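You operate a simulated robot arm through the tools that you are given. There is no shell and no other tool.

The job below is to be done with a simulated two-armed robot. You get a single attempt, and the scene is never put back.

## Task
Brush the blue module's head clean in its port.
Fine: use the pink brush and stand it back where it stood; shut the blue cover again; the machine's air stays shut. Set down upright: pink brush. Where these are worked on the way, their far stop is far enough and under half their travel is too little: blue cover. What is to be rubbed or washed off counts as gone when no trace of it is left.

It is judged by the outcome, as a careful person would: the job done as asked, and still so three seconds after it is handed in. It fails if anything else is knocked over, pushed out of place, dropped, spilled or broken. A push-on lid holds only when it is set on centred and level and pressed home; a screw cap is set on level and turned clockwise until tight.

## Robot
Two 7-joint arms with two-finger parallel grippers on one trunk that stands fixed in place. Base frame: the origin is at the foot of the trunk, x ahead of it, y to its left, z up; the work surface is at about z = 0.7. Lengths are in m, angles in degrees, forces in N, time in s.
The left shoulder is at [0.05, 0.165, 1.13], the right one opposite. With the tool pointing down near the work surface each hand reaches from about 0.1 to 0.66 m from the base axis, measured 20 degrees to its own side. Payload 3.91 kg a hand.
The TCP of each hand is the grasp point between the finger pads, 0.03 m short of the fingertips. In the tool frame z runs along the fingers and y along their closing line. The gripper opens to 0.11 m. The fingers are 0.02 m wide and 0.01 m thick; the gripper's body (0.048 by 0.112 m) begins 0.055 m behind the TCP.
Orientation is that of the tool frame in the base frame, as [roll, pitch, yaw] about the fixed x, y, z axes, in that order (R = Rz(yaw) Ry(pitch) Rx(roll)). With the fingers straight down and closing along the base's y, the tool's x points along the base's -x, its y along +y and its z along -z.

## Interface
- The arms move only by the tool step_arm. It takes "left_rows", "right_rows" or both (then of equal length, played together; a hand with none holds still); each is a list of rows, each a list of 6 numbers: the shift along the tool's x, y, z in units of 100 mm (1.0 is 100 mm), then the turn, a rotation vector about the tool's x, y, z in units of 180 degrees (1.0 is 180 degrees). In form: [[x, y, z, wx, wy, wz], ...]. A call has 1 to 20 rows; each row is the pose to reach, as a shift and turn from the pose commanded when the call began, along the tool's axes at that moment. "left_fingers" and "right_fingers" are, for a hand that has rows, the finger opening in m, from 0 to 0.11, set as the call begins (left out, the last holds). A call with a number of a shift or a turn outside -1 to 1 is refused whole. Rows are played at 5 a second. More than 0.05 m and 8.6 degrees between two rows, or a gripper value outside its range, and nothing of the call is played. A pose out of reach is approached as far as the arm can. The call stops where the force on the tool passes 40 N (or 10 N more than at its start, if that is more) or the arm is blocked; 0.2 s more then pass. The fingers move at their own pace (about 0.045 m/s each) and stop on an object; they squeeze with about 29 N. The grip force told is the motor's: it shows also when the fingers shut on nothing. Time passes only in rows, and 0.2 s behind the last, so rows that repeat a pose let the fingers close. The reply holds the time, the measured pose of the TCP, the force on the tool along the base axes, the opening and the grip force, in the units named above and with some noise, with the torque about the TCP (base axes, N m) and any sound that the robot's microphone picked up.
- Cameras (640 x 400 px; columns grow to the right, rows downward): "scene" is now at [0.1008, -0.0559, 1.3091]; the picture's right is [-0.60, -0.80, 0.00], its down [-0.41, 0.31, -0.86] and it looks along [0.69, -0.52, -0.51] (base axes); focal length 274 px, centre (320, 200). "left" rides on the left gripper at [0.072, -0.017, -0.103] in its tool frame; the picture's right is [0.23, 0.97, 0.00], its down [-0.76, 0.18, -0.62] and it looks along [-0.61, 0.14, 0.78] (tool axes); focal length 222 px, centre (320, 200). "right" rides on the right gripper at [0.072, 0.017, -0.103] in its tool frame; the picture's right is [-0.23, 0.97, 0.00], its down [-0.76, -0.18, -0.62] and it looks along [-0.61, -0.14, 0.78] (tool axes); focal length 222 px, centre (320, 200). There is no depth. A picture from a camera that has moved, and an enlarged one, comes with that camera's place and axes in the base frame and with its lens.
- snapshot(camera): a new picture of that camera. No time passes.
- raise_lower(by): slides the trunk up (or, below 0, down) by that many m; the arms and the scene camera ride with it, the base frame stays. It gives what a move gives, with no picture.
- aim_head(pan, tilt): turns the head with the scene camera to pan (to the left, within 80 degrees either way) and tilt (down, from -29 to 69), counted from straight ahead of the robot. It gives what a move gives.
- inspect(camera, box): a new picture of the part [left, top, right, bottom] of that camera's present view, enlarged. No time passes.
- close_job(): hands the job in; it is judged then, once.

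Places have to be worked out from the pictures, the camera data and where the tool is seen. Open the grippers and draw the arms clear of the work before you hand the job in, unless the task says otherwise.

The tools are called after "Request:" by a JSON object that holds its "method" and its "body". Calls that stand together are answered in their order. step_arm: Moves the arms, as the interface text tells. Its arguments: {"type":"object","properties":{"left_rows":{"type":"array","items":{"type":"array","items":{"type":"number"}}},"left_fingers":{"type":"number"},"right_rows":{"type":"array","items":{"type":"array","items":{"type":"number"}}},"right_fingers":{"type":"number"}},"required":[]} The other tools are called the same way: raise_lower (by) moves the trunk up or down; aim_head (pan, tilt) turns the head that bears the scene camera; snapshot (camera) takes a picture; inspect (camera, box) takes an enlarged picture of a part of a camera's view; close_job () hands the job in.

At the start:

```text
time: 0.0
left_tool_pos: [0.4149, -0.033, 1.1855]
left_tcp_rot: [180.0, 0.1, -179.9]
left_contact_force: [0.8, 0.1, 0.4]
left_wrist_torque: [0.01, 0.02, 0.0]
left_finger_gap: 0.1099
left_gripper_force: 0.1
right_tool_pos: [0.3966, -0.4178, 1.116]
right_tcp_rot: [179.9, 0.0, -180.0]
right_contact_force: [0.1, 0.5, 0.5]
right_wrist_torque: [-0.02, -0.02, 0.0]
right_finger_gap: 0.11
right_gripper_force: 0.1
trunk travel left (down, up): [-0.35, 0.153]
head pan, tilt (commanded): [-36.9, 30.6]
```

scene: 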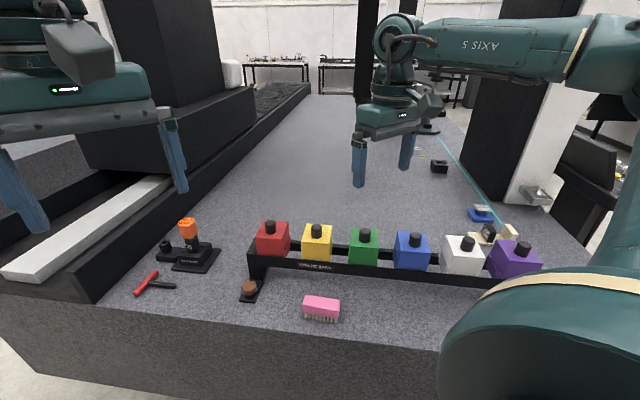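
right: 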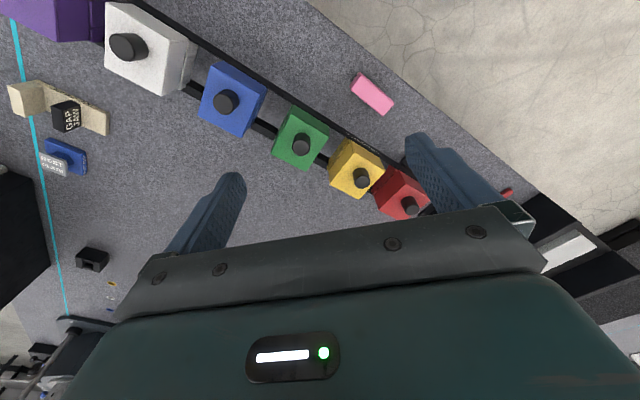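
left: 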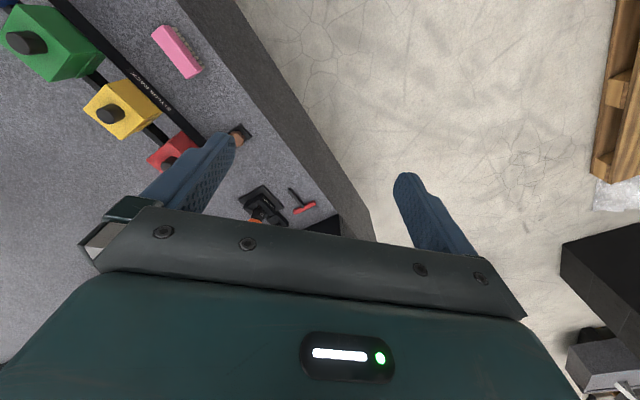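

The scene shows a rack of coloured modules, a pink brush in front of it, and some tools on the left. I'll look closer at the rack, the brush and the surroundings.

Request:
{"method": "inspect", "body": {"camera": "scene", "box": [230, 200, 390, 300]}}

Request:
{"method": "inspect", "body": {"camera": "scene", "box": [380, 190, 540, 290]}}

Request:
{"method": "inspect", "body": {"camera": "scene", "box": [120, 200, 360, 350]}}

Request:
{"method": "inspect", "body": {"camera": "right", "box": [180, 40, 440, 220]}}

```text
4.00 times, centred on (310, 250) of scene
camera zoom: at [0.1008, -0.0559, 1.3091], right [-0.6, -0.8, 0.0], down [-0.41, 0.31, -0.86], along [0.69, -0.52, -0.51], focal length 1094 px, centre (360, 0)
```

zoom: 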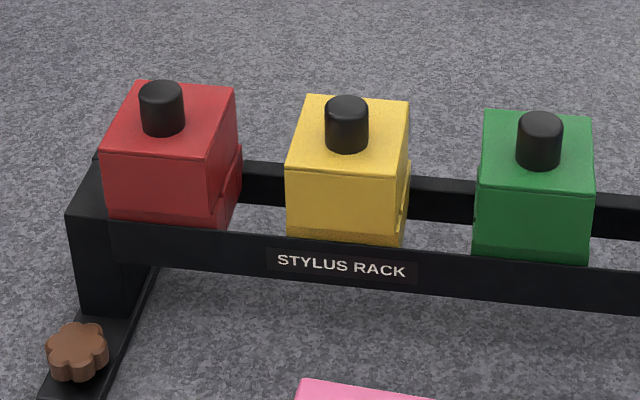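

```text
4.00 times, centred on (460, 240) of scene
camera zoom: at [0.1008, -0.0559, 1.3091], right [-0.6, -0.8, 0.0], down [-0.41, 0.31, -0.86], along [0.69, -0.52, -0.51], focal length 1094 px, centre (-240, 40)
```

zoom: 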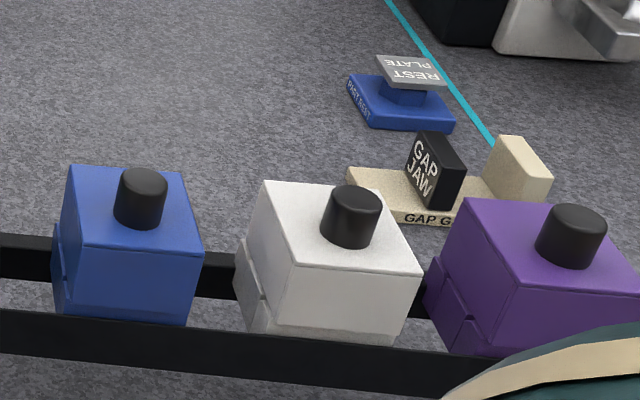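

```text
2.67 times, centred on (240, 275) of scene
camera zoom: at [0.1008, -0.0559, 1.3091], right [-0.6, -0.8, 0.0], down [-0.41, 0.31, -0.86], along [0.69, -0.52, -0.51], focal length 729 px, centre (533, 0)
```

zoom: 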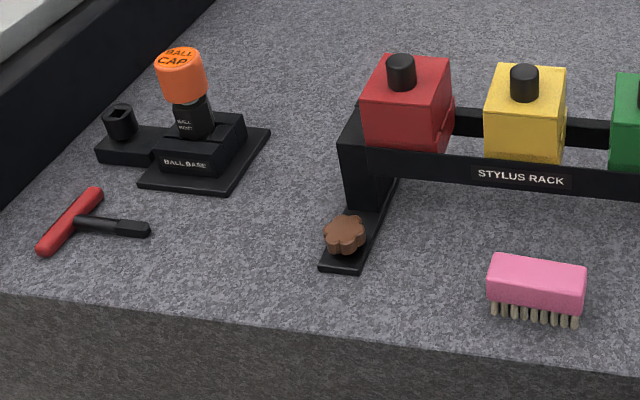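

```text
2.22 times, centred on (310, 130) of right
camera zoom: at [0.3252, -0.4002, 1.2185], right [0.23, 0.97, 0.0], down [0.76, -0.18, 0.62], along [0.61, -0.14, -0.78], focal length 494 px, centre (342, 356)
```

zoom: 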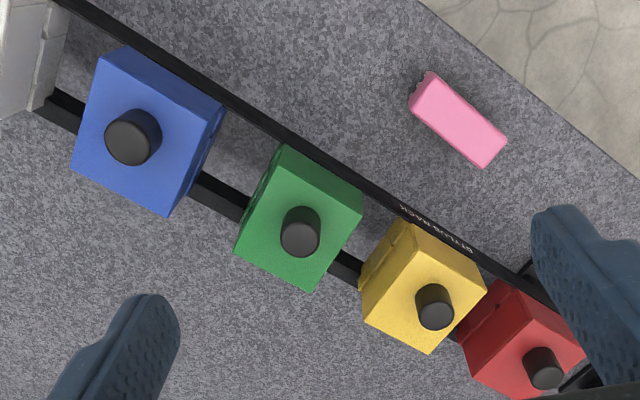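

Each coloured block on the rack has a black knob and a seam. I'll look round the rest of the scene and zoom in on the blue block to see how its cover works.

Request:
{"method": "inspect", "body": {"camera": "scene", "box": [385, 220, 445, 280]}}

Request:
{"method": "inspect", "body": {"camera": "right", "box": [190, 50, 280, 150]}}

Request:
{"method": "inspect", "body": {"camera": "right", "box": [0, 0, 200, 130]}}

Request:
{"method": "inspect", "body": {"camera": "scene", "box": [400, 60, 640, 260]}}

Request:
{"method": "inspect", "body": {"camera": "left", "box": [0, 0, 320, 220]}}

```text
6.67 times, centred on (415, 250) of scene
camera zoom: at [0.1008, -0.0559, 1.3091], right [-0.6, -0.8, 0.0], down [-0.41, 0.31, -0.86], along [0.69, -0.52, -0.51], focal length 1823 px, centre (-313, -133)
```

zoom: 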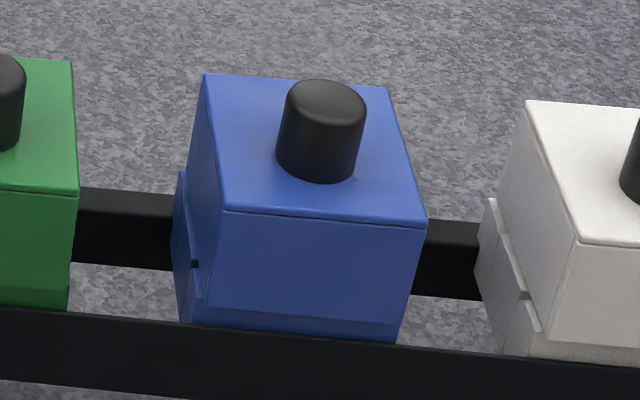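

```text
4.00 times, centred on (235, 100) of right
camera zoom: at [0.3252, -0.4002, 1.2185], right [0.23, 0.97, 0.0], down [0.76, -0.18, 0.62], along [0.61, -0.14, -0.78], focal length 888 px, centre (660, 600)
```

zoom: 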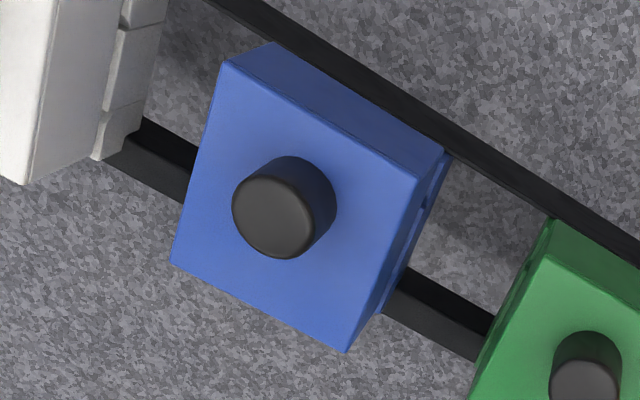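

```text
3.08 times, centred on (100, 65) of right
camera zoom: at [0.3252, -0.4002, 1.2185], right [0.23, 0.97, 0.0], down [0.76, -0.18, 0.62], along [0.61, -0.14, -0.78], focal length 684 px, centre (997, 615)
```

zoom: 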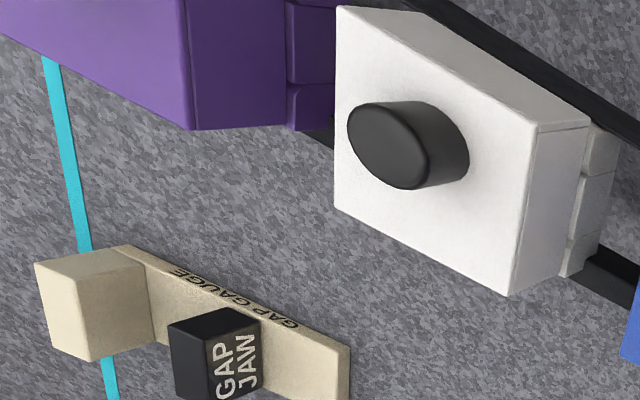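

```text
2.00 times, centred on (520, 160) of scene
camera zoom: at [0.1008, -0.0559, 1.3091], right [-0.6, -0.8, 0.0], down [-0.41, 0.31, -0.86], along [0.69, -0.52, -0.51], focal length 547 px, centre (-80, 280)
```

zoom: 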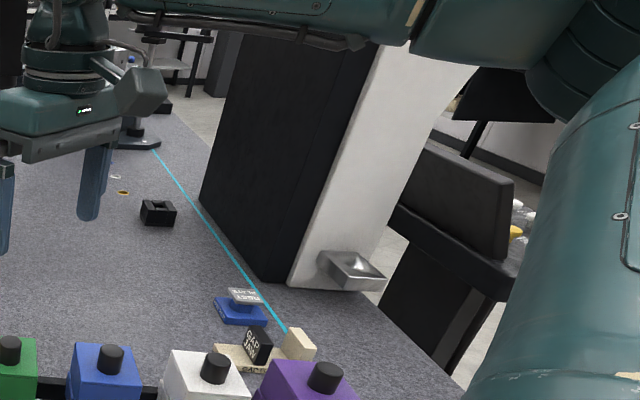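

```text
1.82 times, centred on (160, 110) of left
camera zoom: at [0.3419, -0.0488, 1.2885], right [-0.23, 0.97, 0.0], down [0.76, 0.18, 0.62], along [0.61, 0.14, -0.78], focal length 404 px, centre (611, 364)
```

zoom: 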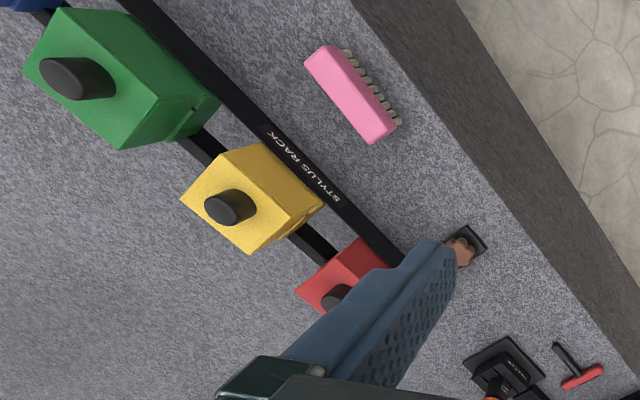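

The covers seem to be stepped boxes with a strip along their sides. I'll aim the head at the blue module for a straighter view.

Request:
{"method": "aim_head", "body": {"pan": -58, "tilt": 38}}

Request:
{"method": "snapshot", "body": {"camera": "scene"}}

```text
time: 0.8
left_tool_pos: [0.4155, -0.0331, 1.186]
left_tcp_rot: [-179.9, 0.0, 179.9]
left_contact_force: [-0.7, 0.0, 0.6]
left_wrist_torque: [-0.01, -0.02, 0.01]
left_finger_gap: 0.1098
left_gripper_force: 0.1
right_tool_pos: [0.3953, -0.4188, 1.1148]
right_tcp_rot: [-180.0, 0.0, 179.9]
right_contact_force: [0.6, -0.6, 0.0]
right_wrist_torque: [0.0, 0.01, 0.02]
right_finger_gap: 0.1099
right_gripper_force: 0.2
trunk travel left (down, up): [-0.35, 0.153]
head pan, tilt (commanded): [-58.0, 38.0]
```

```text
taken
camera scene: at [0.0744, -0.075, 1.2977], right [-0.85, -0.53, 0.0], down [-0.33, 0.52, -0.79], along [0.42, -0.67, -0.62], focal length 274 px, centre (320, 200)
```

scene: 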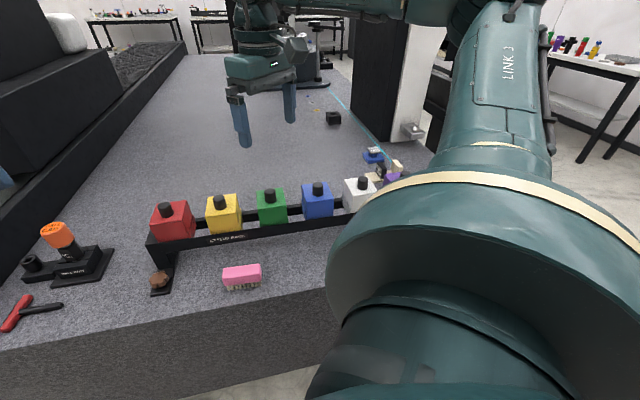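

The rack runs at 45° across the base frame, with blue at about (0.38, -0.556) and its cover top near z 0.87. I'll turn the right hand square to the rack and bring its camera in to view the blue port.

Request:
{"method": "step_arm", "body": {"right_rows": [[0.157, -0.039, 0.15, 0, 0, 0.0417], [0.313, -0.078, 0.3, 0, 0, 0.0833], [0.47, -0.117, 0.45, 0, 0, 0.125], [0.627, -0.156, 0.6, 0, 0, 0.1667], [0.783, -0.195, 0.75, 0, 0, 0.2083], [0.94, -0.234, 0.9, 0, 0, 0.25]]}}

Request:
{"method": "snapshot", "body": {"camera": "right"}}

Request:
{"method": "snapshot", "body": {"camera": "scene"}}

```text
time: 2.2
left_tool_pos: [0.415, -0.0331, 1.1858]
left_tcp_rot: [180.0, 0.0, 180.0]
left_contact_force: [-0.2, -0.3, -0.2]
left_wrist_torque: [0.03, 0.03, 0.0]
left_finger_gap: 0.1101
left_gripper_force: 0.0
right_tool_pos: [0.3031, -0.4415, 1.0246]
right_tcp_rot: [180.0, 0.1, 134.8]
right_contact_force: [-0.3, 0.4, -0.5]
right_wrist_torque: [0.02, -0.01, 0.05]
right_finger_gap: 0.1101
right_gripper_force: 0.2
trunk travel left (down, up): [-0.35, 0.153]
head pan, tilt (commanded): [-58.0, 38.0]
```

```text
taken
camera right: at [0.2647, -0.3769, 1.1284], right [0.85, 0.53, 0.0], down [0.41, -0.67, 0.62], along [0.33, -0.53, -0.78], focal length 222 px, centre (320, 200)
```

right: 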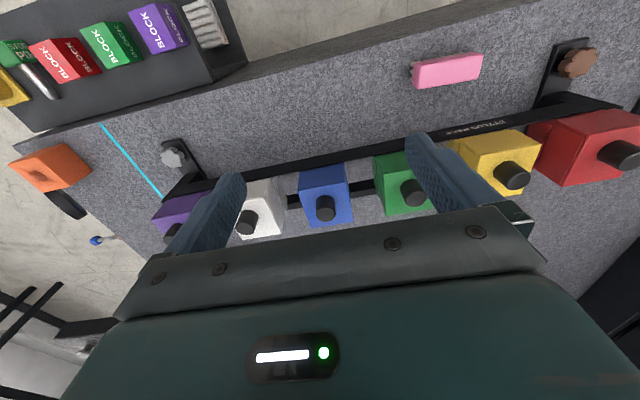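

```text
taken
camera scene: at [0.0742, -0.0751, 1.2977], right [-0.85, -0.53, 0.0], down [-0.33, 0.52, -0.79], along [0.42, -0.67, -0.62], focal length 274 px, centre (320, 200)
```

scene: 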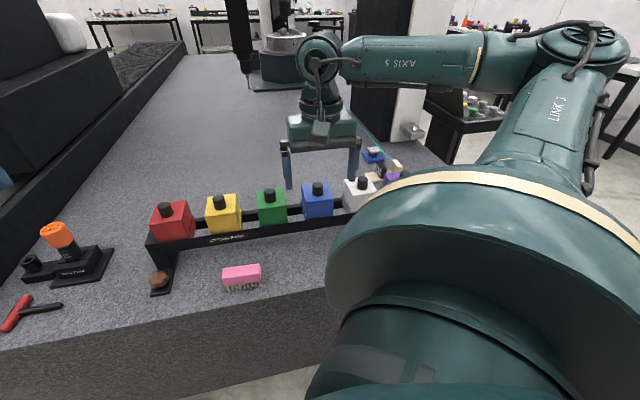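

I'll enlarge the right camera's view of the blue and white modules and the orange item.

Request:
{"method": "inspect", "body": {"camera": "right", "box": [235, 140, 415, 250]}}

Request:
{"method": "inspect", "body": {"camera": "right", "box": [0, 0, 260, 200]}}

Request:
{"method": "inspect", "body": {"camera": "scene", "box": [250, 165, 400, 255]}}

Request:
{"method": "inspect", "body": {"camera": "right", "box": [390, 40, 640, 200]}}

```text
3.56 times, centred on (325, 195) of right
camera zoom: at [0.2647, -0.3769, 1.1284], right [0.85, 0.53, 0.0], down [0.41, -0.67, 0.62], along [0.33, -0.53, -0.78], focal length 790 px, centre (302, 218)
```

zoom: 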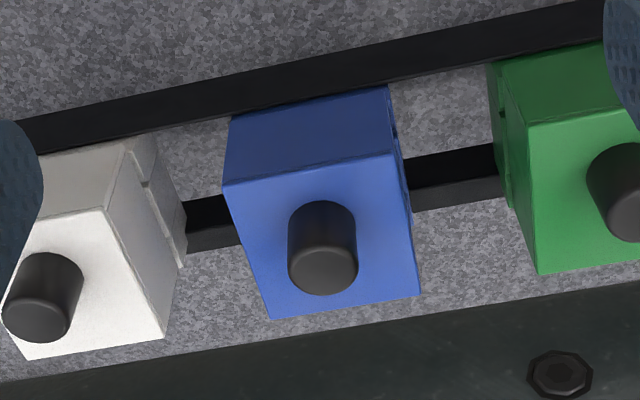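

```text
2.00 times, centred on (130, 100) of right
camera zoom: at [0.2647, -0.3769, 1.1284], right [0.85, 0.53, 0.0], down [0.41, -0.67, 0.62], along [0.33, -0.53, -0.78], focal length 444 px, centre (700, 400)
```

zoom: 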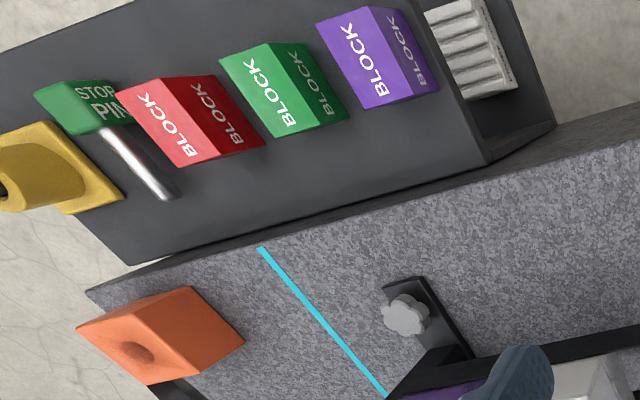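

```text
4.27 times, centred on (325, 210) of scene
camera zoom: at [0.0742, -0.0751, 1.2977], right [-0.85, -0.53, 0.0], down [-0.33, 0.52, -0.79], along [0.42, -0.67, -0.62], focal length 1167 px, centre (299, 157)
```

zoom: 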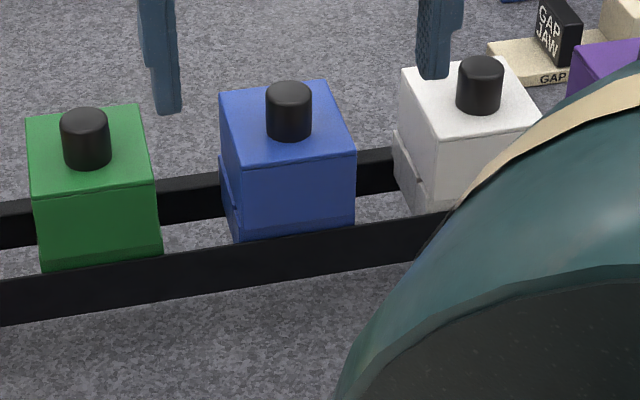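

```text
2.50 times, centred on (515, 120) of right
camera zoom: at [0.2647, -0.3769, 1.1284], right [0.85, 0.53, 0.0], down [0.41, -0.67, 0.62], along [0.33, -0.53, -0.78], focal length 555 px, centre (-168, 400)
```

zoom: 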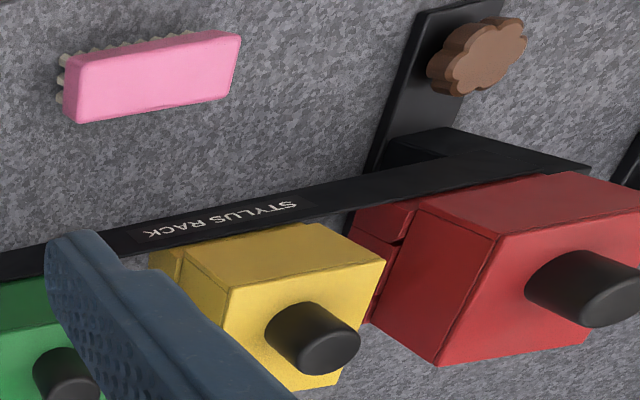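

The side strip and seam need a lower, oblique view to tell whether the cover slides, hinges or lifts. I'll move the right hand to the left of blue, tilting its camera towards blue's left flank.

Request:
{"method": "step_arm", "body": {"right_rows": [[0.0, 0.25, 0.1, 0, 0, 0], [0.0, 0.5, 0.2, 0, 0, 0], [0.0, 0.75, 0.3, 0, 0, 0]]}}

Request:
{"method": "step_arm", "body": {"right_rows": [[0.003, 0.107, 0.1, 0.0078, -0.0188, 0.0351], [0.006, 0.214, 0.2, 0.0156, -0.0376, 0.0703], [0.01, 0.321, 0.3, 0.0234, -0.0564, 0.1054], [0.014, 0.43, 0.4, 0.0311, -0.0752, 0.1405], [0.018, 0.536, 0.5, 0.0389, -0.094, 0.1756], [0.021, 0.643, 0.6, 0.0467, -0.1128, 0.2108], [0.025, 0.76, 0.7, 0.0545, -0.1316, 0.2459]]}}

Request:
{"method": "snapshot", "body": {"camera": "right"}}

```text
time: 3.0
left_tool_pos: [0.4153, -0.0334, 1.1843]
left_tcp_rot: [179.9, 0.0, -180.0]
left_contact_force: [-0.5, 0.0, -0.3]
left_wrist_torque: [-0.05, 0.0, 0.01]
left_finger_gap: 0.11
left_gripper_force: 0.0
right_tool_pos: [0.3549, -0.3881, 0.9951]
right_tcp_rot: [180.0, 0.1, 134.8]
right_contact_force: [0.9, -0.1, -0.4]
right_wrist_torque: [-0.03, 0.0, 0.03]
right_finger_gap: 0.1101
right_gripper_force: 0.2
trunk travel left (down, up): [-0.35, 0.153]
head pan, tilt (commanded): [-58.0, 38.0]
```

```text
time: 4.7
left_tool_pos: [0.4155, -0.0335, 1.1858]
left_tcp_rot: [-179.9, 0.0, -180.0]
left_contact_force: [1.1, 0.5, -0.7]
left_wrist_torque: [0.01, 0.01, 0.01]
left_finger_gap: 0.1103
left_gripper_force: 0.1
right_tool_pos: [0.4084, -0.3336, 0.9236]
right_tcp_rot: [179.9, 25.0, 89.7]
right_contact_force: [-1.3, -0.2, -0.1]
right_wrist_torque: [0.05, 0.03, 0.0]
right_finger_gap: 0.1101
right_gripper_force: 0.1
trunk travel left (down, up): [-0.35, 0.153]
head pan, tilt (commanded): [-58.0, 38.0]
```

```text
taken
camera right: at [0.4262, -0.2227, 0.9878], right [0.97, -0.21, 0.1], down [-0.18, -0.42, 0.89], along [-0.14, -0.88, -0.45], focal length 222 px, centre (320, 200)
```

right: 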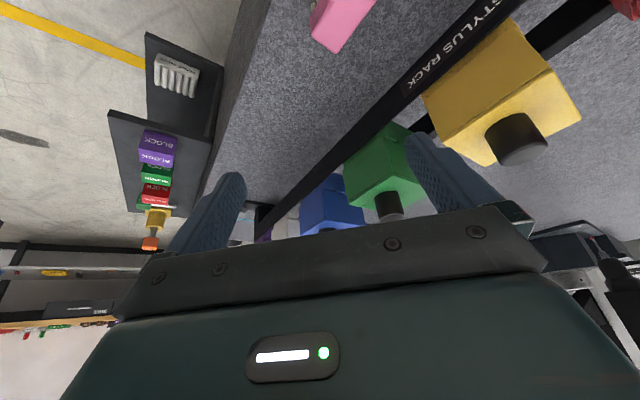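

Request:
{"method": "inspect", "body": {"camera": "right", "box": [260, 100, 440, 240]}}

Request:
{"method": "inspect", "body": {"camera": "scene", "box": [250, 165, 400, 255]}}

Request:
{"method": "snapshot", "body": {"camera": "scene"}}

```text
2.86 times, centred on (350, 170) of right
camera zoom: at [0.4262, -0.2227, 0.9878], right [0.97, -0.21, 0.1], down [-0.18, -0.42, 0.89], along [-0.14, -0.88, -0.45], focal length 635 px, centre (234, 286)
```

zoom: 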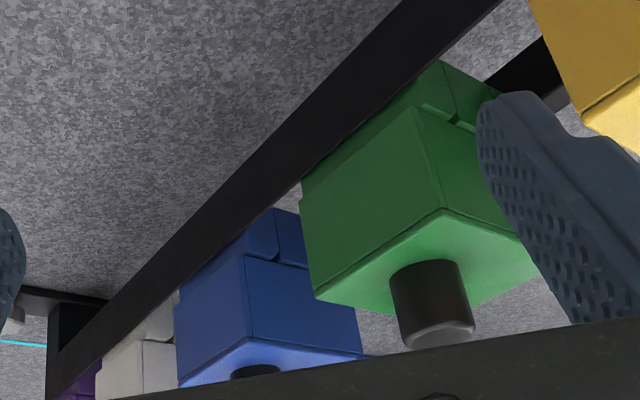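

```text
4.27 times, centred on (325, 210) of scene
camera zoom: at [0.0745, -0.0749, 1.2977], right [-0.85, -0.53, 0.0], down [-0.33, 0.52, -0.79], along [0.42, -0.67, -0.62], focal length 1167 px, centre (299, 157)
```

zoom: 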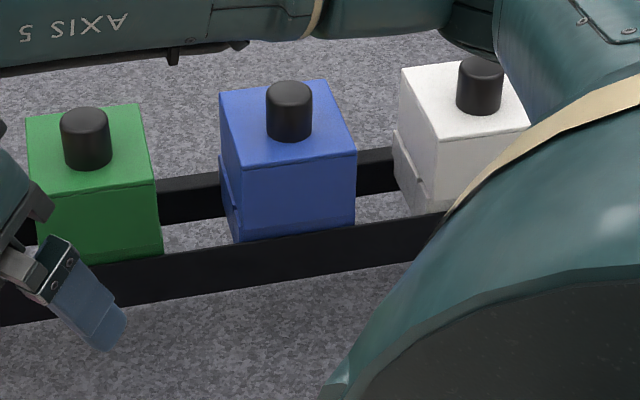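

```text
taken
camera scene: at [0.0745, -0.0749, 1.2977], right [-0.85, -0.53, 0.0], down [-0.33, 0.52, -0.79], along [0.42, -0.67, -0.62], focal length 274 px, centre (320, 200)
```

scene: 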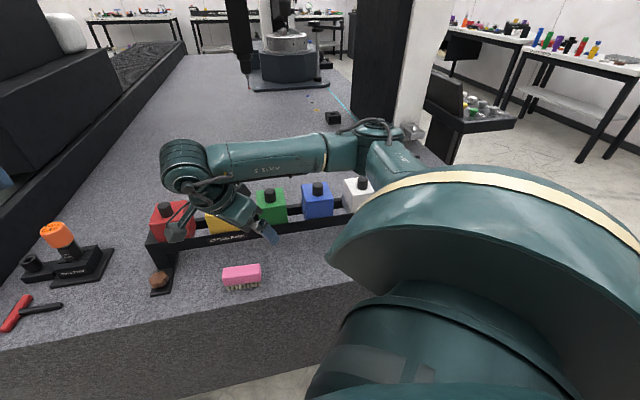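

Request:
{"method": "inspect", "body": {"camera": "right", "box": [295, 165, 365, 240]}}

Request:
{"method": "inspect", "body": {"camera": "right", "box": [335, 110, 435, 225]}}

Request:
{"method": "inspect", "body": {"camera": "right", "box": [420, 0, 600, 170]}}

```text
5.33 times, centred on (330, 202) of right
camera zoom: at [0.4262, -0.2227, 0.9878], right [0.97, -0.21, 0.1], down [-0.18, -0.42, 0.89], along [-0.14, -0.88, -0.45], focal length 1185 px, centre (267, 187)
```

zoom: 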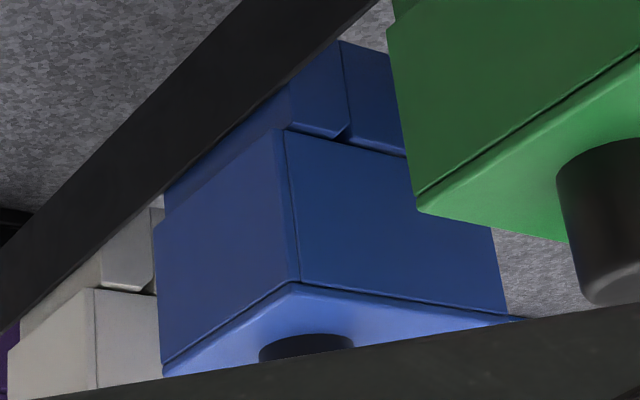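

```text
3.48 times, centred on (385, 168) of right
camera zoom: at [0.4262, -0.2227, 0.9878], right [0.97, -0.21, 0.1], down [-0.18, -0.42, 0.89], along [-0.14, -0.88, -0.45], focal length 773 px, centre (94, 313)
```

zoom: 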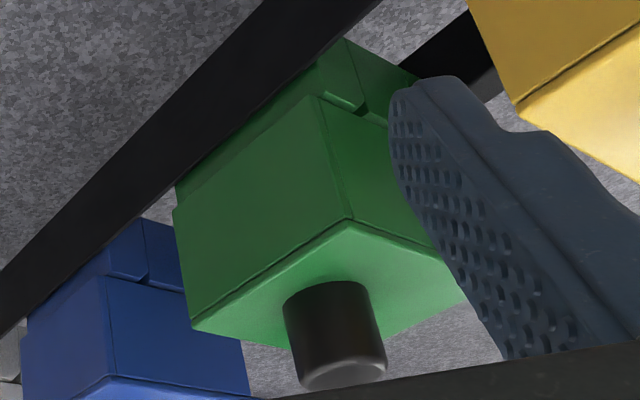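

```text
2.35 times, centred on (510, 85) of right
camera zoom: at [0.4262, -0.2227, 0.9878], right [0.97, -0.21, 0.1], down [-0.18, -0.42, 0.89], along [-0.14, -0.88, -0.45], focal length 523 px, centre (-127, 471)
```

zoom: 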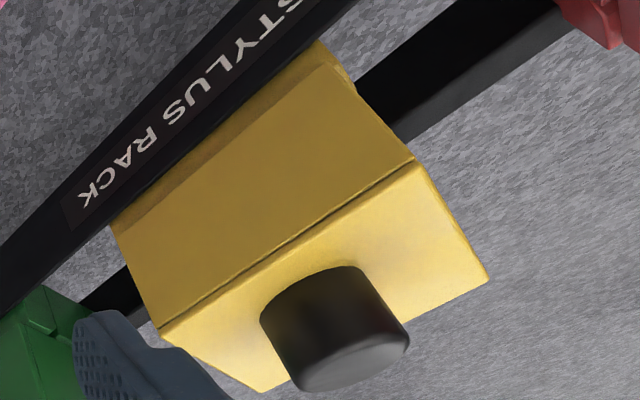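

The block has a thin top plate with a seam just under it, so the knobbed plate looks like the cover. I'll lift the hand and go above and behind blue to look for a hinge or slide rails at the rear.

Request:
{"method": "step_arm", "body": {"right_rows": [[-0.155, 0, -0.332, 0, 0, 0], [-0.31, 0, -0.664, 0, 0, 0], [-0.465, 0, -0.997, 0, 0, 0]]}}

Request:
{"method": "step_arm", "body": {"right_rows": [[-0.082, 0.011, 0.022, 0.0042, 0.0334, -0.0238], [-0.163, 0.021, 0.043, 0.0084, 0.0668, -0.0475], [-0.245, 0.032, 0.065, 0.0126, 0.1003, -0.0713], [-0.326, 0.042, 0.087, 0.0168, 0.1337, -0.0951], [-0.408, 0.053, 0.108, 0.021, 0.1671, -0.1188], [-0.489, 0.063, 0.13, 0.0251, 0.2005, -0.1426], [-0.571, 0.074, 0.151, 0.0293, 0.2339, -0.1663], [-0.652, 0.084, 0.173, 0.0335, 0.2673, -0.1901], [-0.734, 0.095, 0.195, 0.0377, 0.3008, -0.2139], [-0.815, 0.105, 0.216, 0.0419, 0.3342, -0.2376], [-0.897, 0.116, 0.238, 0.0461, 0.3676, -0.2614]]}}

Request:
{"method": "snapshot", "body": {"camera": "right"}}

```text
time: 5.5
left_tool_pos: [0.4154, -0.032, 1.1869]
left_tcp_rot: [-180.0, 0.1, -180.0]
left_contact_force: [0.2, -0.6, 0.1]
left_wrist_torque: [-0.02, 0.01, 0.0]
left_finger_gap: 0.1101
left_gripper_force: 0.1
right_tool_pos: [0.4076, -0.3338, 1.035]
right_tcp_rot: [-179.9, 25.1, 90.0]
right_contact_force: [-0.2, 0.5, 0.7]
right_wrist_torque: [0.03, 0.01, -0.01]
right_finger_gap: 0.1099
right_gripper_force: 0.0
trunk travel left (down, up): [-0.35, 0.153]
head pan, tilt (commanded): [-58.0, 38.0]
```

```text
time: 7.8
left_tool_pos: [0.4165, -0.0324, 1.1856]
left_tcp_rot: [-180.0, 0.0, 180.0]
left_contact_force: [-0.7, 0.7, 0.9]
left_wrist_torque: [-0.03, -0.01, 0.0]
left_finger_gap: 0.1101
left_gripper_force: 0.1
right_tool_pos: [0.4204, -0.4241, 1.0519]
right_tcp_rot: [179.7, -44.9, 135.2]
right_contact_force: [0.0, 0.1, 0.0]
right_wrist_torque: [0.02, -0.01, -0.01]
right_finger_gap: 0.11
right_gripper_force: 0.1
trunk travel left (down, up): [-0.35, 0.153]
head pan, tilt (commanded): [-58.0, 38.0]
```

```text
taken
camera right: at [0.4478, -0.4267, 1.177], right [0.8, 0.58, -0.16], down [0.57, -0.82, -0.1], along [-0.18, -0.01, -0.98], focal length 222 px, centre (320, 200)
```

right: 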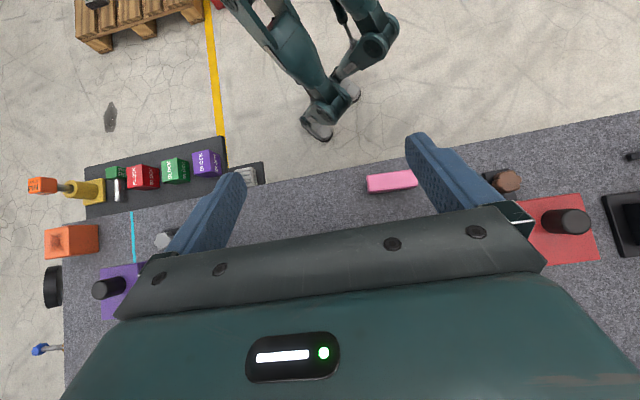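

The camera now looks nearly straight down. I'll slide it outward past the rack to see the rear of the blue port.

Request:
{"method": "step_arm", "body": {"right_rows": [[-0.25, -0.18, -0.12, 0, 0, 0], [-0.5, -0.36, -0.24, 0, 0, 0], [-0.75, -0.54, -0.36, 0, 0, 0]]}}

Request:
{"method": "step_arm", "body": {"right_rows": [[-0.22, -0.18, -0.11, 0, 0, 0], [-0.44, -0.35, -0.23, 0, 0, 0], [-0.66, -0.53, -0.35, 0, 0, 0]]}}

Request:
{"method": "snapshot", "body": {"camera": "right"}}

```text
time: 8.7
left_tool_pos: [0.4157, -0.0322, 1.1856]
left_tcp_rot: [-180.0, 0.0, -180.0]
left_contact_force: [0.0, 0.3, -0.7]
left_wrist_torque: [0.01, 0.0, 0.01]
left_finger_gap: 0.1097
left_gripper_force: 0.0
right_tool_pos: [0.4215, -0.4348, 1.0468]
right_tcp_rot: [179.9, -44.8, 135.0]
right_contact_force: [-0.9, 0.6, -0.1]
right_wrist_torque: [0.01, 0.0, -0.02]
right_finger_gap: 0.1102
right_gripper_force: 0.1
right hand out of reach, approached as far as the arm can: row 1, 2, 3
trunk travel left (down, up): [-0.35, 0.153]
head pan, tilt (commanded): [-58.0, 38.0]
```

```text
time: 9.4
left_tool_pos: [0.4158, -0.0326, 1.1853]
left_tcp_rot: [179.9, 0.0, -180.0]
left_contact_force: [-0.5, 1.3, 0.2]
left_wrist_torque: [0.0, 0.03, -0.01]
left_finger_gap: 0.11
left_gripper_force: 0.2
right_tool_pos: [0.4209, -0.4344, 1.0486]
right_tcp_rot: [179.9, -45.0, 135.0]
right_contact_force: [-0.1, 0.2, 0.7]
right_wrist_torque: [0.02, -0.02, 0.0]
right_finger_gap: 0.1099
right_gripper_force: 0.1
right hand out of reach, approached as far as the arm can: row 1, 2, 3
trunk travel left (down, up): [-0.35, 0.153]
head pan, tilt (commanded): [-58.0, 38.0]
```

```text
taken
camera right: at [0.4486, -0.4364, 1.1719], right [0.8, 0.57, -0.16], down [0.57, -0.82, -0.09], along [-0.18, -0.01, -0.98], focal length 222 px, centre (320, 200)
```

right: 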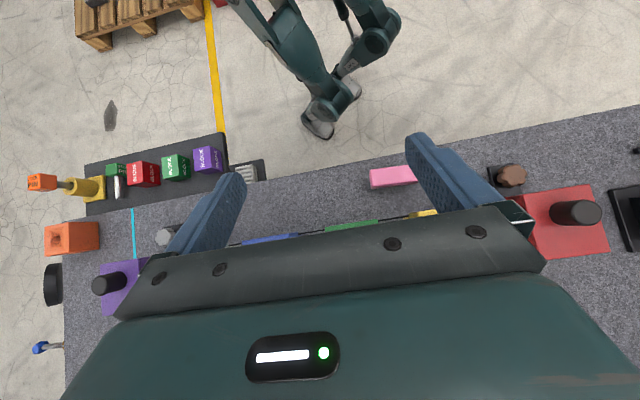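

That tilted pose is out of reach for the arm. I'll turn the fingers back to pointing straight down and view blue close from the front and above instead.

Request:
{"method": "step_arm", "body": {"right_rows": [[0.04, -0.16, 0.135, 0, -0.0417, 0], [0.08, -0.32, 0.27, 0, -0.0833, 0], [0.12, -0.48, 0.4, 0, -0.125, 0], [0.17, -0.65, 0.54, 0, -0.1667, 0], [0.21, -0.82, 0.68, 0, -0.2083, 0], [0.25, -0.98, 0.81, 0, -0.25, 0]]}}

Request:
{"method": "snapshot", "body": {"camera": "right"}}

```text
time: 10.8
left_tool_pos: [0.4145, -0.0324, 1.1847]
left_tcp_rot: [180.0, 0.0, 180.0]
left_contact_force: [-0.5, 0.0, -0.6]
left_wrist_torque: [-0.01, -0.02, 0.0]
left_finger_gap: 0.1099
left_gripper_force: 0.1
right_tool_pos: [0.298, -0.4485, 1.0087]
right_tcp_rot: [179.9, 0.1, 135.0]
right_contact_force: [0.7, 0.0, 0.1]
right_wrist_torque: [0.02, 0.02, 0.01]
right_finger_gap: 0.1099
right_gripper_force: 0.1
trunk travel left (down, up): [-0.35, 0.153]
head pan, tilt (commanded): [-58.0, 38.0]
```

```text
taken
camera right: at [0.2583, -0.3846, 1.1112], right [0.85, 0.53, 0.0], down [0.41, -0.66, 0.63], along [0.33, -0.53, -0.78], focal length 222 px, centre (320, 200)
```

right: 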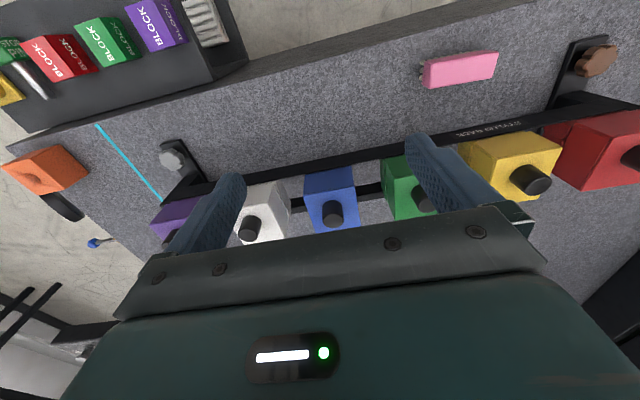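

Request:
{"method": "inspect", "body": {"camera": "right", "box": [285, 155, 385, 235]}}

Request:
{"method": "inspect", "body": {"camera": "scene", "box": [295, 170, 345, 225]}}

```text
5.00 times, centred on (335, 195) of right
camera zoom: at [0.2583, -0.3846, 1.1112], right [0.85, 0.53, 0.0], down [0.41, -0.66, 0.63], along [0.33, -0.53, -0.78], focal length 1111 px, centre (245, 225)
```

zoom: 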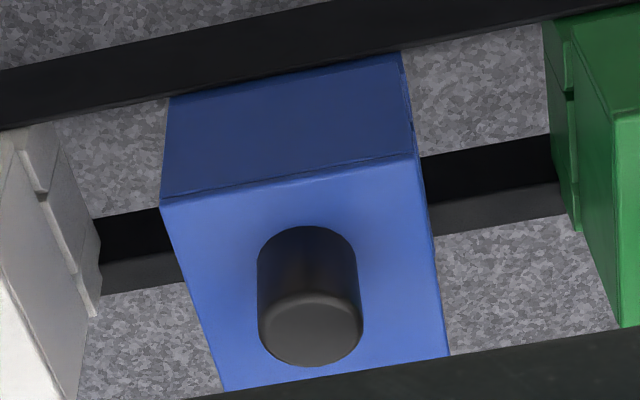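

```text
7.27 times, centred on (320, 198) of scene
camera zoom: at [0.0739, -0.075, 1.2978], right [-0.85, -0.53, 0.0], down [-0.33, 0.52, -0.79], along [0.42, -0.67, -0.62], focal length 1989 px, centre (320, 218)
```

zoom: 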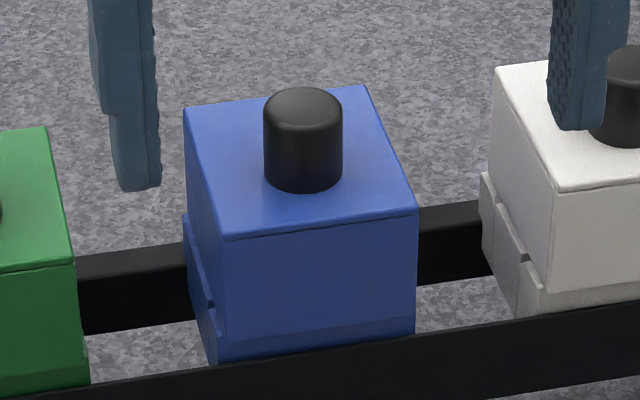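

Blue's knob sits at about (0.378, -0.547), with its top near z 0.905 and the lid near 0.87. I'll move the right hand above the knob with the fingers partly closed, then check alignment before gripping.

Request:
{"method": "step_arm", "body": {"right_rows": [[-0.3, -0.03, 0.1, 0, 0, 0], [-0.6, -0.07, 0.2, 0, 0, 0], [-0.9, -0.1, 0.3, 0, 0, 0]], "right_fingers": 0.07}}

Request:
{"method": "step_arm", "body": {"right_rows": [[-0.2, -0.02, 0.1, 0, 0, 0], [-0.36, -0.036, 0.25, 0, 0, 0]]}}

Request:
{"method": "snapshot", "body": {"camera": "right"}}

Request:
{"method": "snapshot", "body": {"camera": "scene"}}

```text
time: 11.7
left_tool_pos: [0.4157, -0.0335, 1.1855]
left_tcp_rot: [179.9, 0.0, 180.0]
left_contact_force: [-0.6, 0.4, -0.5]
left_wrist_torque: [0.01, 0.01, 0.02]
left_finger_gap: 0.1102
left_gripper_force: 0.1
right_tool_pos: [0.3545, -0.5194, 0.978]
right_tcp_rot: [-180.0, 0.0, 134.9]
right_contact_force: [0.3, -0.4, 0.3]
right_wrist_torque: [0.03, -0.01, 0.0]
right_finger_gap: 0.07
right_gripper_force: 0.1
trunk travel left (down, up): [-0.35, 0.153]
head pan, tilt (commanded): [-58.0, 38.0]
```

```text
time: 12.2
left_tool_pos: [0.4163, -0.0336, 1.1851]
left_tcp_rot: [-180.0, 0.0, 180.0]
left_contact_force: [0.1, 0.9, -1.6]
left_wrist_torque: [0.03, 0.01, 0.0]
left_finger_gap: 0.11
left_gripper_force: 0.0
right_tool_pos: [0.3766, -0.5477, 0.9535]
right_tcp_rot: [-179.9, 0.0, 135.0]
right_contact_force: [0.2, 0.4, 0.5]
right_wrist_torque: [-0.01, 0.0, 0.01]
right_finger_gap: 0.07
right_gripper_force: 0.1
trunk travel left (down, up): [-0.35, 0.153]
head pan, tilt (commanded): [-58.0, 38.0]
```

```text
taken
camera right: at [0.3384, -0.4832, 1.056], right [0.85, 0.53, 0.0], down [0.41, -0.66, 0.62], along [0.33, -0.53, -0.78], focal length 222 px, centre (320, 200)
```

right: 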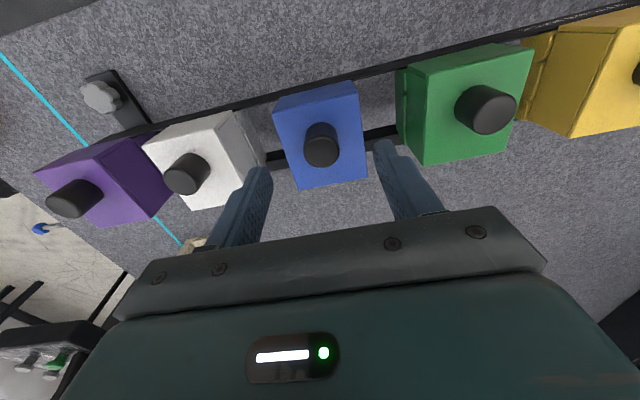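

```text
taken
camera scene: at [0.0745, -0.0751, 1.2977], right [-0.85, -0.53, 0.0], down [-0.33, 0.52, -0.79], along [0.42, -0.67, -0.62], focal length 274 px, centre (320, 200)
```

scene: 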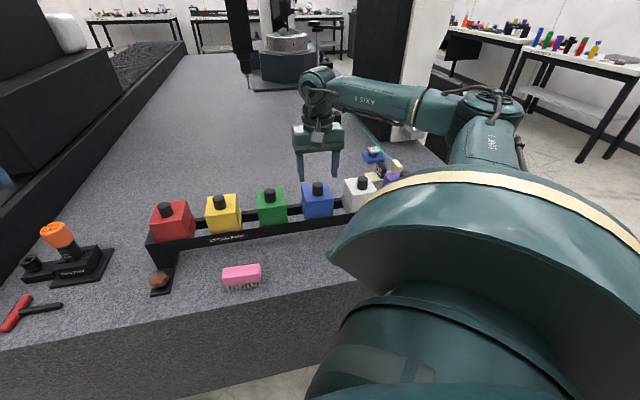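

Request:
{"method": "inspect", "body": {"camera": "right", "box": [250, 70, 410, 200]}}

Request:
{"method": "inspect", "body": {"camera": "scene", "box": [280, 150, 360, 225]}}

```text
3.08 times, centred on (330, 135) of right
camera zoom: at [0.3384, -0.4832, 1.056], right [0.85, 0.53, 0.0], down [0.41, -0.66, 0.62], along [0.33, -0.53, -0.78], focal length 684 px, centre (289, 400)
```

zoom: 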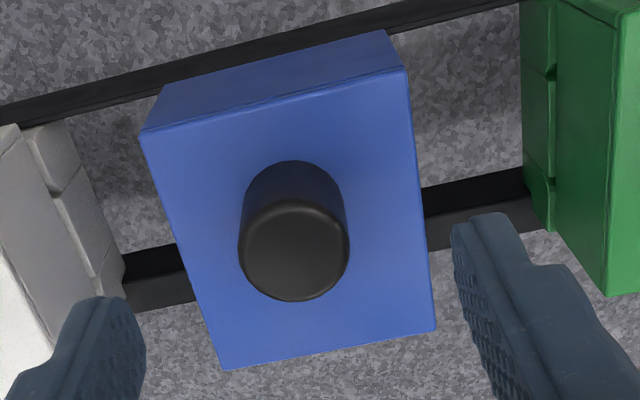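

```text
5.33 times, centred on (320, 188) of scene
camera zoom: at [0.0745, -0.0751, 1.2977], right [-0.85, -0.53, 0.0], down [-0.33, 0.52, -0.79], along [0.42, -0.67, -0.62], focal length 1459 px, centre (320, 267)
```

zoom: 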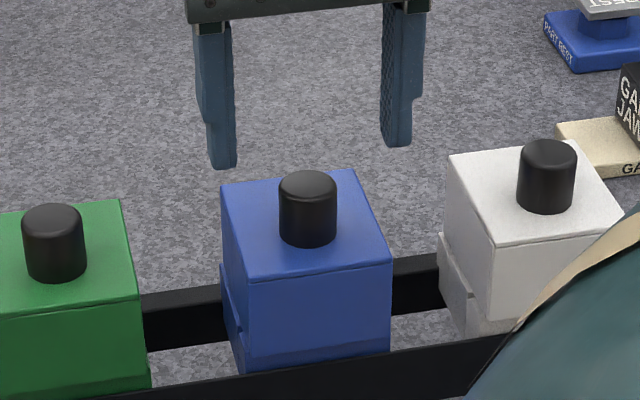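

The fingers straddle the knob on centre, with the lid near z 0.866 and the knob top near 0.905. I'll lower so the fingertips stop about 10 mm above the lid, then close on the knob.

Request:
{"method": "step_arm", "body": {"right_rows": [[0, 0, 0.15, 0, 0, 0], [0, 0, 0.3, 0, 0, 0], [0, 0, 0.45, 0, 0, 0]]}}

Request:
{"method": "step_arm", "body": {"right_rows": [[0, 0, 0, 0, 0, 0], [0, 0, 0, 0, 0, 0], [0, 0, 0, 0, 0, 0], [0, 0, 0, 0, 0, 0], [0, 0, 0, 0, 0, 0]], "right_fingers": 0.0}}

Request:
{"method": "snapshot", "body": {"camera": "right"}}

Request:
{"method": "inspect", "body": {"camera": "scene", "box": [280, 150, 360, 225]}}

```text
time: 13.1
left_tool_pos: [0.4156, -0.0338, 1.1863]
left_tcp_rot: [180.0, 0.0, 180.0]
left_contact_force: [-0.8, -0.5, 0.0]
left_wrist_torque: [0.0, 0.01, 0.0]
left_finger_gap: 0.1099
left_gripper_force: 0.1
right_tool_pos: [0.3781, -0.5473, 0.9071]
right_tcp_rot: [-180.0, 0.0, 134.9]
right_contact_force: [0.1, -1.2, -0.1]
right_wrist_torque: [-0.02, 0.02, -0.01]
right_finger_gap: 0.0701
right_gripper_force: 0.0
trunk travel left (down, up): [-0.35, 0.153]
head pan, tilt (commanded): [-58.0, 38.0]
```

```text
time: 14.2
left_tool_pos: [0.4147, -0.0318, 1.185]
left_tcp_rot: [-180.0, -0.1, -180.0]
left_contact_force: [-0.8, 0.7, -0.9]
left_wrist_torque: [0.0, 0.0, 0.02]
left_finger_gap: 0.1103
left_gripper_force: 0.1
right_tool_pos: [0.3765, -0.5466, 0.9085]
right_tcp_rot: [-180.0, 0.0, 135.1]
right_contact_force: [-1.7, -1.7, -0.6]
right_wrist_torque: [0.42, -0.36, 0.06]
right_finger_gap: 0.027
right_gripper_force: 45.3
trunk travel left (down, up): [-0.35, 0.153]
head pan, tilt (commanded): [-58.0, 38.0]
```

```text
taken
camera right: at [0.3385, -0.4825, 1.0112], right [0.85, 0.53, 0.0], down [0.41, -0.66, 0.62], along [0.33, -0.53, -0.78], focal length 222 px, centre (320, 200)
```

right: 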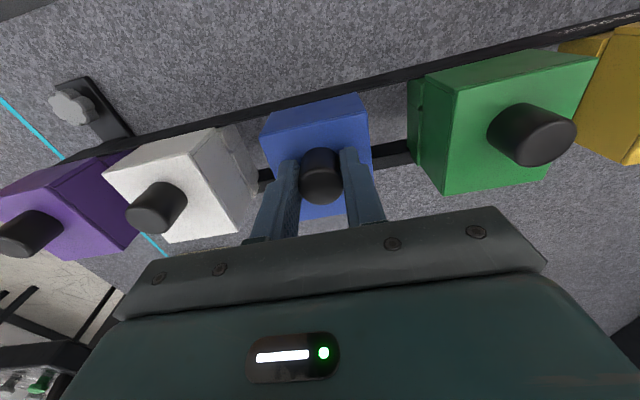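

```text
5.33 times, centred on (320, 188) of scene
camera zoom: at [0.0744, -0.075, 1.2977], right [-0.85, -0.53, 0.0], down [-0.33, 0.52, -0.79], along [0.42, -0.67, -0.62], focal length 1459 px, centre (320, 267)
```

zoom: 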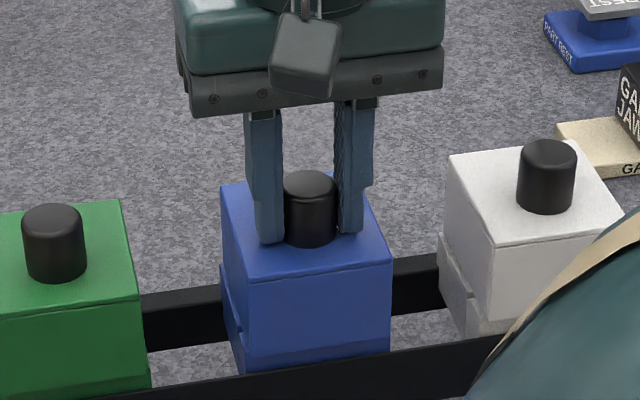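

The knob is held, with the gap at 27 mm. I'll test the cover's freedom with a small push away from the robot and watch the force.

Request:
{"method": "step_arm", "body": {"right_rows": [[-0.02, 0, 0, 0, 0, 0], [-0.04, 0, 0, 0, 0, 0], [-0.06, 0, 0, 0, 0, 0], [-0.08, 0, 0, 0, 0, 0]]}}

Request:
{"method": "inspect", "body": {"camera": "scene", "box": [280, 150, 360, 225]}}

```text
time: 15.2
left_tool_pos: [0.4131, -0.0303, 1.1861]
left_tcp_rot: [-180.0, 0.1, 180.0]
left_contact_force: [-0.9, -0.6, 0.8]
left_wrist_torque: [0.0, 0.03, -0.01]
left_finger_gap: 0.1098
left_gripper_force: 0.0
right_tool_pos: [0.3812, -0.5504, 0.9099]
right_tcp_rot: [-180.0, 0.0, 135.1]
right_contact_force: [-18.5, 13.2, 10.7]
right_wrist_torque: [1.28, 0.62, 0.03]
right_finger_gap: 0.0274
right_gripper_force: 44.8
trunk travel left (down, up): [-0.35, 0.153]
head pan, tilt (commanded): [-58.0, 38.0]
```

```text
5.33 times, centred on (320, 188) of scene
camera zoom: at [0.0722, -0.0726, 1.2982], right [-0.85, -0.53, 0.0], down [-0.32, 0.52, -0.79], along [0.42, -0.67, -0.61], focal length 1459 px, centre (320, 267)
```

zoom: 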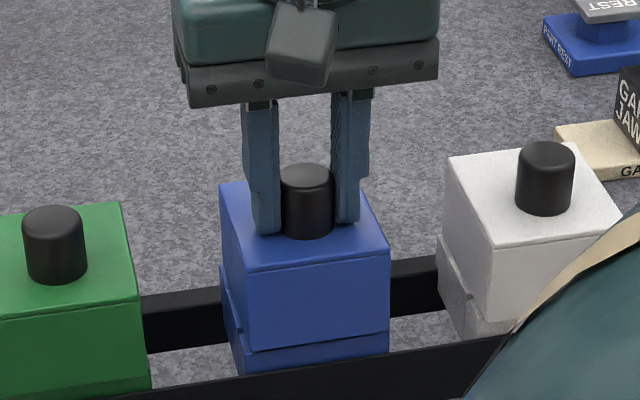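

The cover moved about 6 mm, rising slightly, and it pushes the hand up and back. That suggests a hinge at the rear, so I'll ease the hand upward a little and read the forces.

Request:
{"method": "step_arm", "body": {"right_rows": [[0, 0, -0.02, 0, 0, 0], [0, 0, -0.04, 0, 0, 0]]}}

Request:
{"method": "inspect", "body": {"camera": "scene", "box": [280, 150, 360, 225]}}

Request:
{"method": "inspect", "body": {"camera": "right", "box": [230, 80, 410, 240]}}

```text
time: 15.8
left_tool_pos: [0.4153, -0.032, 1.1854]
left_tcp_rot: [180.0, -0.1, -180.0]
left_contact_force: [0.0, 0.3, -0.1]
left_wrist_torque: [-0.02, 0.02, 0.01]
left_finger_gap: 0.1101
left_gripper_force: 0.0
right_tool_pos: [0.3825, -0.5519, 0.9112]
right_tcp_rot: [-179.9, -0.2, 135.1]
right_contact_force: [-11.7, 12.7, -2.7]
right_wrist_torque: [1.46, 0.62, 0.05]
right_finger_gap: 0.0272
right_gripper_force: 44.5
trunk travel left (down, up): [-0.35, 0.153]
head pan, tilt (commanded): [-58.0, 38.0]
```

```text
5.33 times, centred on (320, 188) of scene
camera zoom: at [0.0734, -0.0742, 1.2976], right [-0.85, -0.53, 0.0], down [-0.33, 0.52, -0.79], along [0.42, -0.67, -0.61], focal length 1459 px, centre (320, 267)
```

zoom: 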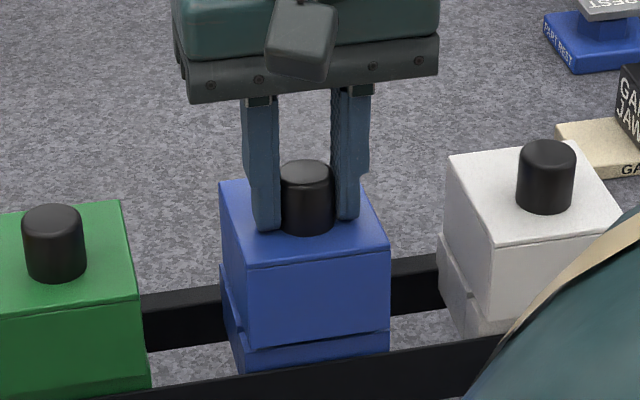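

```text
2.50 times, centred on (320, 160) of right
camera zoom: at [0.3432, -0.4873, 1.0145], right [0.85, 0.53, 0.0], down [0.41, -0.67, 0.62], along [0.33, -0.53, -0.78], focal length 555 px, centre (320, 300)
```

zoom: 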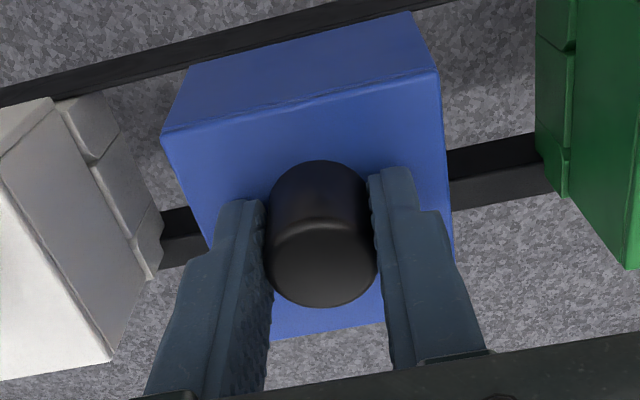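

The front lower edge lifts as the top moves back, so the hood is hinged at its rear. A vertical tool won't reach far enough with it, so I'll return it to closed, let go, and re-grip with the fingers slanted forward.

Request:
{"method": "step_arm", "body": {"right_rows": [[0.02, 0, 0.01, 0, 0, 0], [0.04, 0, 0.02, 0, 0, 0], [0.06, 0, 0.03, 0, 0, 0], [0.08, 0, 0.04, 0, 0, 0], [0.08, 0, 0.04, 0, 0, 0]]}}

Request:
{"method": "inspect", "body": {"camera": "scene", "box": [280, 150, 360, 225]}}

```text
time: 17.1
left_tool_pos: [0.4161, -0.0325, 1.1861]
left_tcp_rot: [-180.0, -0.2, -179.9]
left_contact_force: [0.3, 1.2, 0.4]
left_wrist_torque: [-0.03, -0.02, 0.02]
left_finger_gap: 0.1096
left_gripper_force: 0.0
right_tool_pos: [0.3785, -0.5476, 0.9082]
right_tcp_rot: [180.0, 0.3, 134.9]
right_contact_force: [14.4, -6.4, 4.4]
right_wrist_torque: [-1.43, -0.63, 0.07]
right_finger_gap: 0.0274
right_gripper_force: 44.9
trunk travel left (down, up): [-0.35, 0.153]
head pan, tilt (commanded): [-58.0, 38.0]
```

```text
5.33 times, centred on (320, 188) of scene
camera zoom: at [0.0755, -0.0751, 1.2977], right [-0.85, -0.53, 0.0], down [-0.33, 0.52, -0.79], along [0.42, -0.67, -0.62], focal length 1459 px, centre (320, 267)
```

zoom: 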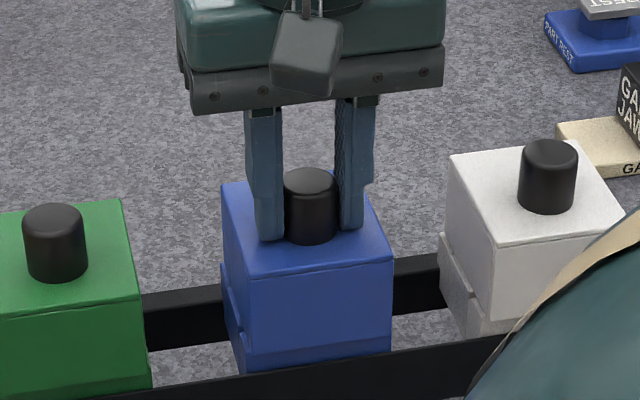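

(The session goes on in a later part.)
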